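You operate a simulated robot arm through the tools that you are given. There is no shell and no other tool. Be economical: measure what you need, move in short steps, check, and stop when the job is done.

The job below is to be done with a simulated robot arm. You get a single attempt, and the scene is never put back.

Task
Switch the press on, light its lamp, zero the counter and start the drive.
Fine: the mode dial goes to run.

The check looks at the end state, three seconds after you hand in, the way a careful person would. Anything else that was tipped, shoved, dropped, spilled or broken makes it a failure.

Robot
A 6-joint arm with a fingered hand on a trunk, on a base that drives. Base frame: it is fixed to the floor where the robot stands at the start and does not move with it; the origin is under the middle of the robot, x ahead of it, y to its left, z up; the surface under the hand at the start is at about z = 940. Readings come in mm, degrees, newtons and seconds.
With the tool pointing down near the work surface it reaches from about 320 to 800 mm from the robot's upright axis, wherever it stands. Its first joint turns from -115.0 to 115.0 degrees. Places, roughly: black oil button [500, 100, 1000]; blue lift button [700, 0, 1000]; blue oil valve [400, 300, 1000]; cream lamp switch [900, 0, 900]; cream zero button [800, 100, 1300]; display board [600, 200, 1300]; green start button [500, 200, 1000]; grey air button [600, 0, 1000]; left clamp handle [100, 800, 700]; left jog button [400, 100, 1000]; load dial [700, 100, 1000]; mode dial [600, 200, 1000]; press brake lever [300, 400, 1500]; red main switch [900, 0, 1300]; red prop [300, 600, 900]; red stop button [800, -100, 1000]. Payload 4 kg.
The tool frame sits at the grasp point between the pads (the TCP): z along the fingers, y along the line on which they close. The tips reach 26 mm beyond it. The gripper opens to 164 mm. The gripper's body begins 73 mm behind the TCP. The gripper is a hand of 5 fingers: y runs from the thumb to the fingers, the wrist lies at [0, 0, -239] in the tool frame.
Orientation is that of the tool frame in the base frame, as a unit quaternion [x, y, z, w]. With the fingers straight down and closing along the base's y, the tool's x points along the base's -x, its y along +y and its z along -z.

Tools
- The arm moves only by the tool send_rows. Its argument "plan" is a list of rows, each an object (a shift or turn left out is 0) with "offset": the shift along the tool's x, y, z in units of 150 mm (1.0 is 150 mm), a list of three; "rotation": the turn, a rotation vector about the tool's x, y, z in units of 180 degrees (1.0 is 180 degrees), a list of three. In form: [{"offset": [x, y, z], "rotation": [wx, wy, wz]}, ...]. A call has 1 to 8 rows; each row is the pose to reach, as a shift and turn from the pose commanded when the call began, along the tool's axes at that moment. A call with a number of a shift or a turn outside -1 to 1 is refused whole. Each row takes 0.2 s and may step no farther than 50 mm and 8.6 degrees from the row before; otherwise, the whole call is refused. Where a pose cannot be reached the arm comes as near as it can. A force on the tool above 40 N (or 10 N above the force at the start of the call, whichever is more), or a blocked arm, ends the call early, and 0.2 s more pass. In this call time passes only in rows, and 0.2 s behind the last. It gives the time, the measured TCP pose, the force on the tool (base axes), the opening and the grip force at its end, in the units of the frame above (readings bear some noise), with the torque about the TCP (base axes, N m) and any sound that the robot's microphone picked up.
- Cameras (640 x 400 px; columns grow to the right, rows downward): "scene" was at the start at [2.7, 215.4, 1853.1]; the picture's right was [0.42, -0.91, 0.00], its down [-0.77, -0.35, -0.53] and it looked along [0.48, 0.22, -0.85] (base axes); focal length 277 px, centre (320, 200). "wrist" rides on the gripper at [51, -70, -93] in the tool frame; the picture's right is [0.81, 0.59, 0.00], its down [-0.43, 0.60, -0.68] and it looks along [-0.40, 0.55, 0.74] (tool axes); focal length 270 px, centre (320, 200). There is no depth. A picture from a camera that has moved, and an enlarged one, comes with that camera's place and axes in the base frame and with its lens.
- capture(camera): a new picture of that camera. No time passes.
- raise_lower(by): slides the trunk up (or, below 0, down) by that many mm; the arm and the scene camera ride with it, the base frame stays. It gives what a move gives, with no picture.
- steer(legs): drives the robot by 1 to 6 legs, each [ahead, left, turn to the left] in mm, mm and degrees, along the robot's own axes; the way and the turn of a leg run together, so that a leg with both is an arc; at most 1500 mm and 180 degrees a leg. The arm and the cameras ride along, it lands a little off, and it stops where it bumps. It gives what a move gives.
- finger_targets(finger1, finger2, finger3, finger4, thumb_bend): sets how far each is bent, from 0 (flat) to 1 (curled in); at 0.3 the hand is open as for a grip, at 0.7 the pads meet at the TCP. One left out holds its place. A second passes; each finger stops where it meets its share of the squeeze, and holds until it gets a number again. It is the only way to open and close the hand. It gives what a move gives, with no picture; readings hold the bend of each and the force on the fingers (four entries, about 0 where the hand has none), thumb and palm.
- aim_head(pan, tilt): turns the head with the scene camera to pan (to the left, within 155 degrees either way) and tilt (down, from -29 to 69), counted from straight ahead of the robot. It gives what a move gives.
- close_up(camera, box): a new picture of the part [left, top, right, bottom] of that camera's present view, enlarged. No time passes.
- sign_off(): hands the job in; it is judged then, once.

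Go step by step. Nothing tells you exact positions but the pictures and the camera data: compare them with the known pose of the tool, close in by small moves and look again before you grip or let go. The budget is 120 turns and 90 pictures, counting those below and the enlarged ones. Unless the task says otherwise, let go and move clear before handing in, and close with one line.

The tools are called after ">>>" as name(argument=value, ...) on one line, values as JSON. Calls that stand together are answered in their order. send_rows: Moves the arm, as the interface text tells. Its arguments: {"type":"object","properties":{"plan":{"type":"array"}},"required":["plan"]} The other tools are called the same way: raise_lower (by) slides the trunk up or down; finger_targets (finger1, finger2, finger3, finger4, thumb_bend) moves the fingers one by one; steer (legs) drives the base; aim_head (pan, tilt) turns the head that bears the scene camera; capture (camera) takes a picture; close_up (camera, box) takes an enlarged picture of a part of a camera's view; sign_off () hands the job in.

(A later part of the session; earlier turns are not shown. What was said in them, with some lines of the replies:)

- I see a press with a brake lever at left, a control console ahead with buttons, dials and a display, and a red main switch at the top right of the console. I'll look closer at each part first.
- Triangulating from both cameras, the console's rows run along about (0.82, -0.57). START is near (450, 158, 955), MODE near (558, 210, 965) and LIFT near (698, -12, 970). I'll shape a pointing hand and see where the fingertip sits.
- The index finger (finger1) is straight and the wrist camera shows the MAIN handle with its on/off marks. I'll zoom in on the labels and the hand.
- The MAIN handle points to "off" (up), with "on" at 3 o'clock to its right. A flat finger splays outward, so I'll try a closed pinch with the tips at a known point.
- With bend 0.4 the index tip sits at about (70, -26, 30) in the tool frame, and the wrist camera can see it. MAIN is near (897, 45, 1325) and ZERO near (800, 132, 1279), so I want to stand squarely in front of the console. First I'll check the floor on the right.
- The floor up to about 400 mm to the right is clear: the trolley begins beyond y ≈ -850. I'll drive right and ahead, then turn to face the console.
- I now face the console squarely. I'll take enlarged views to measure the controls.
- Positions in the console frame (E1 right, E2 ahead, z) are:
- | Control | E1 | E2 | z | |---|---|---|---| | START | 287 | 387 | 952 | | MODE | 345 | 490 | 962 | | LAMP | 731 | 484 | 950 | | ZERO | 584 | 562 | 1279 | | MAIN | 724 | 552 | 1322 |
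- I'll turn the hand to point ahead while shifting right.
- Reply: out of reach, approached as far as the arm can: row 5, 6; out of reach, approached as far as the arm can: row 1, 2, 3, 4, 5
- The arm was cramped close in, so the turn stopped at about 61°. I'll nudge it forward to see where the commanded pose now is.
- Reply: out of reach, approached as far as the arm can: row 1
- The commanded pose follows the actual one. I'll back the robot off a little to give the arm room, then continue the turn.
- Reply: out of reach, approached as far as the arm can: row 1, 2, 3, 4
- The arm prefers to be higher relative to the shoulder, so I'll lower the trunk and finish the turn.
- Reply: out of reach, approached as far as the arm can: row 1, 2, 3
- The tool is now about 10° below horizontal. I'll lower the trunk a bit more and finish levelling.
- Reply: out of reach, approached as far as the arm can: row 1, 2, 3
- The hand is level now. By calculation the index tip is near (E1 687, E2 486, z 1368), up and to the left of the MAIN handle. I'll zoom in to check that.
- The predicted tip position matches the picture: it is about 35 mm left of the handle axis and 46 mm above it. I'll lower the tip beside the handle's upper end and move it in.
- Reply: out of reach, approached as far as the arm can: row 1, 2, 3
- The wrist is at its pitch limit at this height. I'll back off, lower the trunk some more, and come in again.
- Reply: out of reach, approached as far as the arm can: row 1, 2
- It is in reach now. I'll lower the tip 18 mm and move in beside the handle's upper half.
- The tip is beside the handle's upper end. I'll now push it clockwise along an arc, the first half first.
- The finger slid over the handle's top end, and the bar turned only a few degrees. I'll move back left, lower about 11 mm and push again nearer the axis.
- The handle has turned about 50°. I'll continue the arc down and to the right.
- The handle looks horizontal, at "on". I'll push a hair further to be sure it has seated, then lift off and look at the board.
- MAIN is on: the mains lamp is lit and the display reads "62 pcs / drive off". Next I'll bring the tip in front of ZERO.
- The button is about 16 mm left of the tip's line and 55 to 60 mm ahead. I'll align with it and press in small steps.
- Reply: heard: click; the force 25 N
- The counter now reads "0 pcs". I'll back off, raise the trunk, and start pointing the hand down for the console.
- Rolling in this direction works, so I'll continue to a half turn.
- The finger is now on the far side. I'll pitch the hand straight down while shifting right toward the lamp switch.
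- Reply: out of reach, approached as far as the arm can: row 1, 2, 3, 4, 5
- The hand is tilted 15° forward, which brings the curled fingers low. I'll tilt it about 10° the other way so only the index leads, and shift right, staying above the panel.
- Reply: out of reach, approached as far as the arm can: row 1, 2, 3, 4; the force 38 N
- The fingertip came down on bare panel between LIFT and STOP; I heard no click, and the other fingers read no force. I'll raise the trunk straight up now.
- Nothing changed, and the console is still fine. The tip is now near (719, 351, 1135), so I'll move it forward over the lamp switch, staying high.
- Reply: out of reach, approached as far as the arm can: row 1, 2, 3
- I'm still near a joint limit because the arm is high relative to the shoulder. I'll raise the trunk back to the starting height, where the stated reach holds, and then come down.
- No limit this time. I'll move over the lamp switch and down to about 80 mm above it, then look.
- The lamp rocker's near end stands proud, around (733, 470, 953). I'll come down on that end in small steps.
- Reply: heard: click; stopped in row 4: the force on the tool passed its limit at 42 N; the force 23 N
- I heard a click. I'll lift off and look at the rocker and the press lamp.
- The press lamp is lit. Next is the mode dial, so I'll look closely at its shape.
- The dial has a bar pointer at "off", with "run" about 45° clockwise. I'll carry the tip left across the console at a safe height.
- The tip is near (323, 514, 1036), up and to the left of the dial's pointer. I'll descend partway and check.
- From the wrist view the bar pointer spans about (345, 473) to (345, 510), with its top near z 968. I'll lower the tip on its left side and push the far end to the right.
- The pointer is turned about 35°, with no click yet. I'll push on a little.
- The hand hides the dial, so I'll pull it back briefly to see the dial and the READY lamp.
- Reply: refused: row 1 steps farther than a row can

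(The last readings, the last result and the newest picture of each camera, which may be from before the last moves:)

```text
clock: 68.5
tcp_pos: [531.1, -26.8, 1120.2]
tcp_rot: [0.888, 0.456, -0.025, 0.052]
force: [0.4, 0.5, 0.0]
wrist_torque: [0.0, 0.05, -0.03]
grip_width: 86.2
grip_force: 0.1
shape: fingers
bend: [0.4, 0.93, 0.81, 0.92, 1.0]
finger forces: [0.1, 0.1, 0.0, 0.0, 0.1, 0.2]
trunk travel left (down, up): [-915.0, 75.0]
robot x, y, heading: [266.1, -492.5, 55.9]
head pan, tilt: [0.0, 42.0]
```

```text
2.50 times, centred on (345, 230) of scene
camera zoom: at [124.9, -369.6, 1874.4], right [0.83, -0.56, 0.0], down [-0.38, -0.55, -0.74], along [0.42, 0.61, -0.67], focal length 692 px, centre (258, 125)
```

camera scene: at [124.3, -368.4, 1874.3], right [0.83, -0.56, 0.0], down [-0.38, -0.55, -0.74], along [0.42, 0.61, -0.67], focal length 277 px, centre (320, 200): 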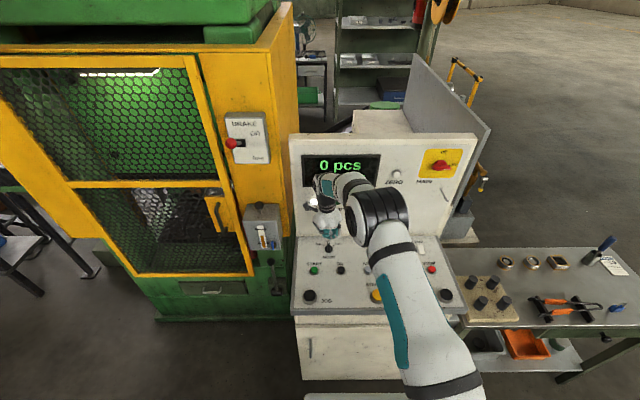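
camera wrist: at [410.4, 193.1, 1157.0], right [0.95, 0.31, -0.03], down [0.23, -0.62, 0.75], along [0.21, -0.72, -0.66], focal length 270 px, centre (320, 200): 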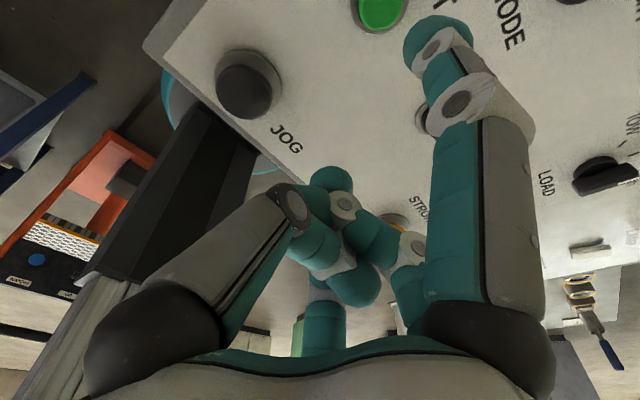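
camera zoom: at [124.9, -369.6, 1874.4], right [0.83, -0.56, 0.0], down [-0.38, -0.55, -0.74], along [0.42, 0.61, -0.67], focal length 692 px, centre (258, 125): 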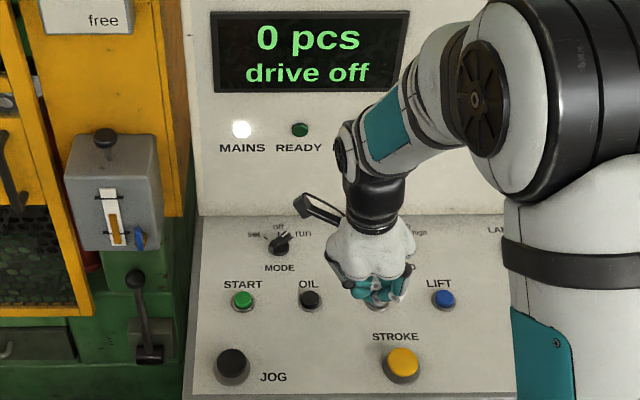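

The dial now points to "run". READY is still unlit, so I'll press START and see what the board says.

>>> send_rows(plan=[{"offset": [0.1, -0.28, 0.05]}, {"offset": [0.2, -0.56, 0.1]}, {"offset": [0.3, -0.84, 0.2]}, {"offset": [0.33, -1.0, 0.4]}])

>>> capture(camera="wrist")

```text
clock: 69.5
tcp_pos: [436.9, 95.4, 1043.9]
tcp_rot: [0.888, 0.456, -0.025, 0.052]
force: [0.2, -0.2, -0.1]
wrist_torque: [-0.02, -0.02, -0.03]
grip_width: 86.7
grip_force: 0.1
shape: fingers
bend: [0.4, 0.93, 0.81, 0.92, 1.0]
finger forces: [0.1, 0.0, 0.0, 0.0, 0.0, 0.1]
trunk travel left (down, up): [-915.0, 75.0]
robot x, y, heading: [265.7, -496.9, 55.9]
head pan, tilt: [0.0, 42.0]
```

```text
21 pictures are left
camera wrist: at [409.5, 189.5, 1125.8], right [0.95, 0.31, -0.03], down [0.23, -0.62, 0.75], along [0.21, -0.72, -0.66], focal length 270 px, centre (320, 200)
```

wrist: 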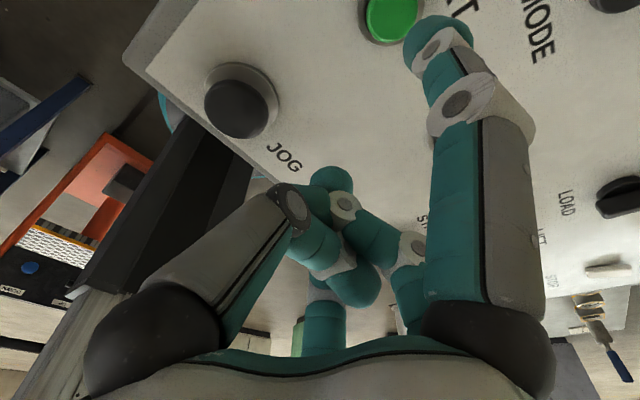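

START is right in line with the tip, about 54 mm below it. I'll press it in small steps.

>>> send_rows(plan=[{"offset": [0, 0, 0.2]}, {"offset": [0, 0, 0.33]}, {"offset": [0, 0, 0.36]}, {"offset": [0, 0, 0.385]}, {"offset": [0, 0, 0.41]}])

```text
clock: 70.7
tcp_pos: [437.9, 87.1, 987.6]
tcp_rot: [0.888, 0.456, -0.022, 0.049]
force: [-1.5, -3.3, 27.1]
wrist_torque: [1.78, -0.43, 0.04]
grip_width: 87.1
grip_force: 13.6
shape: fingers
bend: [0.39, 0.93, 0.81, 0.92, 1.0]
finger forces: [26.9, 0.0, 0.0, 0.1, 0.0, 0.0]
trunk travel left (down, up): [-915.0, 75.0]
robot x, y, heading: [259.6, -495.0, 55.7]
head pan, tilt: [0.0, 42.0]
heard: click
```

Clicked. I'll lift off and look at the board.

>>> send_rows(plan=[{"offset": [0, 0, -0.3]}, {"offset": [0, 0, -0.55]}, {"offset": [-0.1, 0.25, -0.6]}, {"offset": [-0.2, 0.5, -0.65]}, {"offset": [-0.3, 0.75, -0.65]}, {"offset": [-0.3, 1.0, -0.65]}])

>>> close_up(camera="scene", box=[200, 100, 420, 310])

```text
clock: 72.1
tcp_pos: [533.4, -23.2, 1094.2]
tcp_rot: [0.888, 0.456, -0.026, 0.052]
force: [-0.4, 0.9, 1.6]
wrist_torque: [0.0, 0.04, 0.0]
grip_width: 86.5
grip_force: 0.2
shape: fingers
bend: [0.4, 0.93, 0.81, 0.92, 1.0]
finger forces: [0.1, 0.1, 0.0, 0.0, 0.0, 0.1]
trunk travel left (down, up): [-915.0, 75.0]
robot x, y, heading: [262.4, -490.6, 55.7]
head pan, tilt: [0.0, 42.0]
```

```text
1.90 times, centred on (310, 205) of scene
camera zoom: at [125.5, -369.2, 1874.5], right [0.83, -0.56, 0.0], down [-0.38, -0.55, -0.74], along [0.42, 0.61, -0.67], focal length 527 px, centre (339, 190)
```

zoom: 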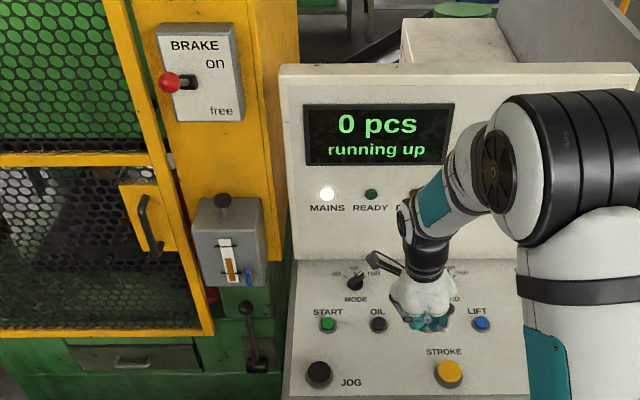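

The display says "running up". I'll move the hand clear, let some time pass and check the result.

>>> send_rows(plan=[{"offset": [0, 0.25, -0.2]}, {"offset": [-0.1, 0.5, -0.3]}, {"offset": [-0.2, 0.75, -0.4]}, {"offset": [-0.3, 1.0, -0.5]}, {"offset": [-0.3, 1.0, -0.5]}, {"offset": [-0.3, 1.0, -0.5]}, {"offset": [-0.3, 1.0, -0.5]}, {"offset": [-0.3, 1.0, -0.5]}])

>>> close_up(camera="scene", box=[200, 100, 480, 310])

```text
clock: 73.9
tcp_pos: [629.0, -138.3, 1184.1]
tcp_rot: [0.889, 0.455, -0.025, 0.052]
force: [0.1, 0.2, 0.4]
wrist_torque: [-0.01, -0.01, 0.01]
grip_width: 86.5
grip_force: 0.1
shape: fingers
bend: [0.4, 0.93, 0.81, 0.92, 1.0]
finger forces: [0.0, 0.0, 0.0, 0.0, 0.0, 0.0]
trunk travel left (down, up): [-915.0, 75.0]
robot x, y, heading: [265.8, -492.7, 55.6]
head pan, tilt: [0.0, 42.0]
```

```text
1.90 times, centred on (340, 205) of scene
camera zoom: at [124.3, -368.9, 1874.3], right [0.83, -0.56, 0.0], down [-0.38, -0.55, -0.74], along [0.42, 0.61, -0.67], focal length 527 px, centre (282, 190)
```

zoom: 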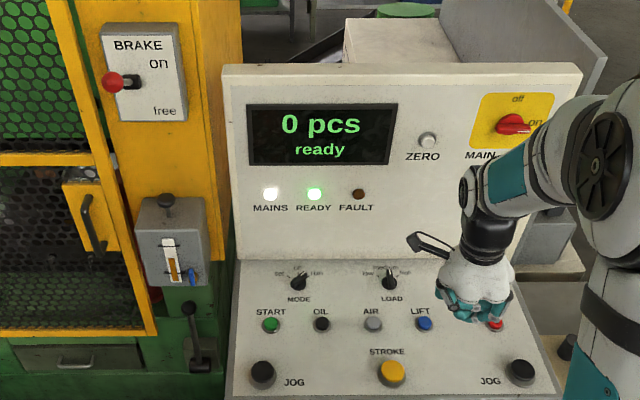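

The display shows "ready" with the READY lamp lit and no fault. I'll wait a few seconds to make sure it holds, and check the lamp too.

>>> aim_head(pan=15, tilt=35)

>>> raise_lower(by=60)

>>> send_rows(plan=[{"offset": [0, 0, 0]}, {"offset": [0, 0, 0]}, {"offset": [0, 0, 0]}, {"offset": [0, 0, 0]}, {"offset": [0, 0, 0]}, {"offset": [0, 0, 0]}, {"offset": [0, 0, 0]}, {"offset": [0, 0, 0]}])

>>> capture(camera="scene")

>>> close_up(camera="scene", box=[350, 130, 560, 320])

```text
clock: 74.7
tcp_pos: [628.2, -137.6, 1183.8]
tcp_rot: [0.888, 0.456, -0.026, 0.052]
force: [0.4, 0.3, 0.5]
wrist_torque: [-0.02, 0.01, 0.0]
grip_width: 86.4
grip_force: 0.0
shape: fingers
bend: [0.4, 0.93, 0.81, 0.92, 1.0]
finger forces: [0.1, 0.0, 0.0, 0.0, 0.0, 0.1]
trunk travel left (down, up): [-915.0, 75.0]
robot x, y, heading: [263.2, -490.8, 55.8]
head pan, tilt: [15.0, 35.0]
```

```text
clock: 75.7
tcp_pos: [628.5, -137.5, 1243.0]
tcp_rot: [0.888, 0.456, -0.026, 0.052]
force: [0.2, -0.1, 0.2]
wrist_torque: [0.0, 0.02, 0.0]
grip_width: 86.6
grip_force: 0.1
shape: fingers
bend: [0.4, 0.93, 0.81, 0.92, 1.0]
finger forces: [0.1, 0.0, 0.0, 0.1, 0.0, 0.0]
trunk travel left (down, up): [-975.0, 15.0]
robot x, y, heading: [266.0, -492.8, 55.7]
head pan, tilt: [15.0, 35.0]
```

```text
clock: 77.5
tcp_pos: [627.2, -138.1, 1243.6]
tcp_rot: [0.888, 0.456, -0.025, 0.053]
force: [-0.7, 0.3, -0.1]
wrist_torque: [0.0, 0.04, 0.0]
grip_width: 86.3
grip_force: 0.0
shape: fingers
bend: [0.4, 0.93, 0.81, 0.92, 1.0]
finger forces: [0.1, 0.1, 0.0, 0.0, 0.0, 0.0]
trunk travel left (down, up): [-975.0, 15.0]
robot x, y, heading: [265.3, -492.8, 55.6]
head pan, tilt: [15.0, 35.0]
```

```text
18 pictures are left
camera scene: at [106.2, -354.6, 1944.8], right [0.94, -0.33, 0.0], down [-0.19, -0.54, -0.82], along [0.27, 0.77, -0.57], focal length 277 px, centre (320, 200)
```

scene: 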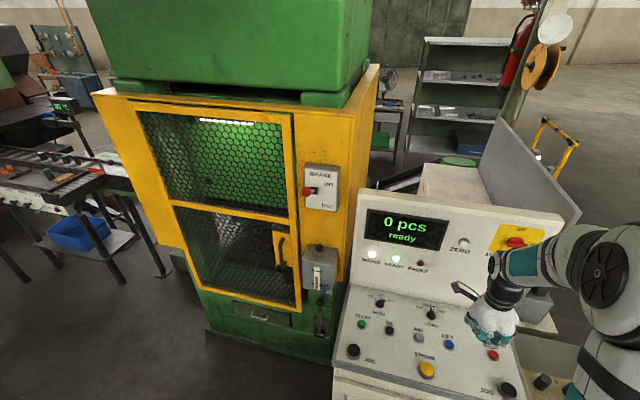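

```text
2.11 times, centred on (455, 225) of scene
camera zoom: at [106.2, -354.6, 1944.8], right [0.94, -0.33, 0.0], down [-0.19, -0.54, -0.82], along [0.27, 0.77, -0.57], focal length 583 px, centre (36, 147)
```

zoom: 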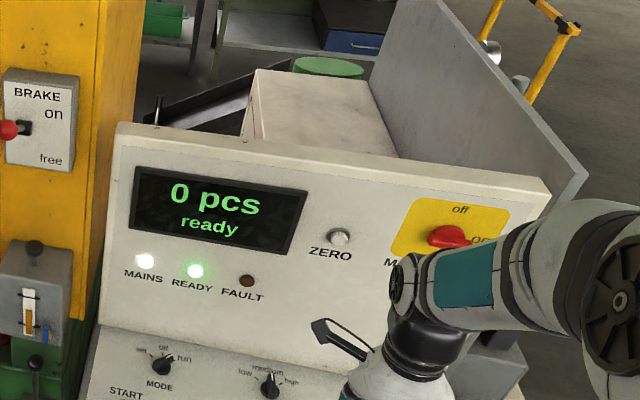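

The board is stable: 0 pcs, ready, mains and READY lit, no fault. The press lamp is on, the dial is at run and the hand is clear, so I'm handing in.

>>> sign_off()

```text
The job is handed in.
```

The press is on, its lamp is lit, the counter reads 0, the mode dial is at run, and the drive is started and shows "ready".
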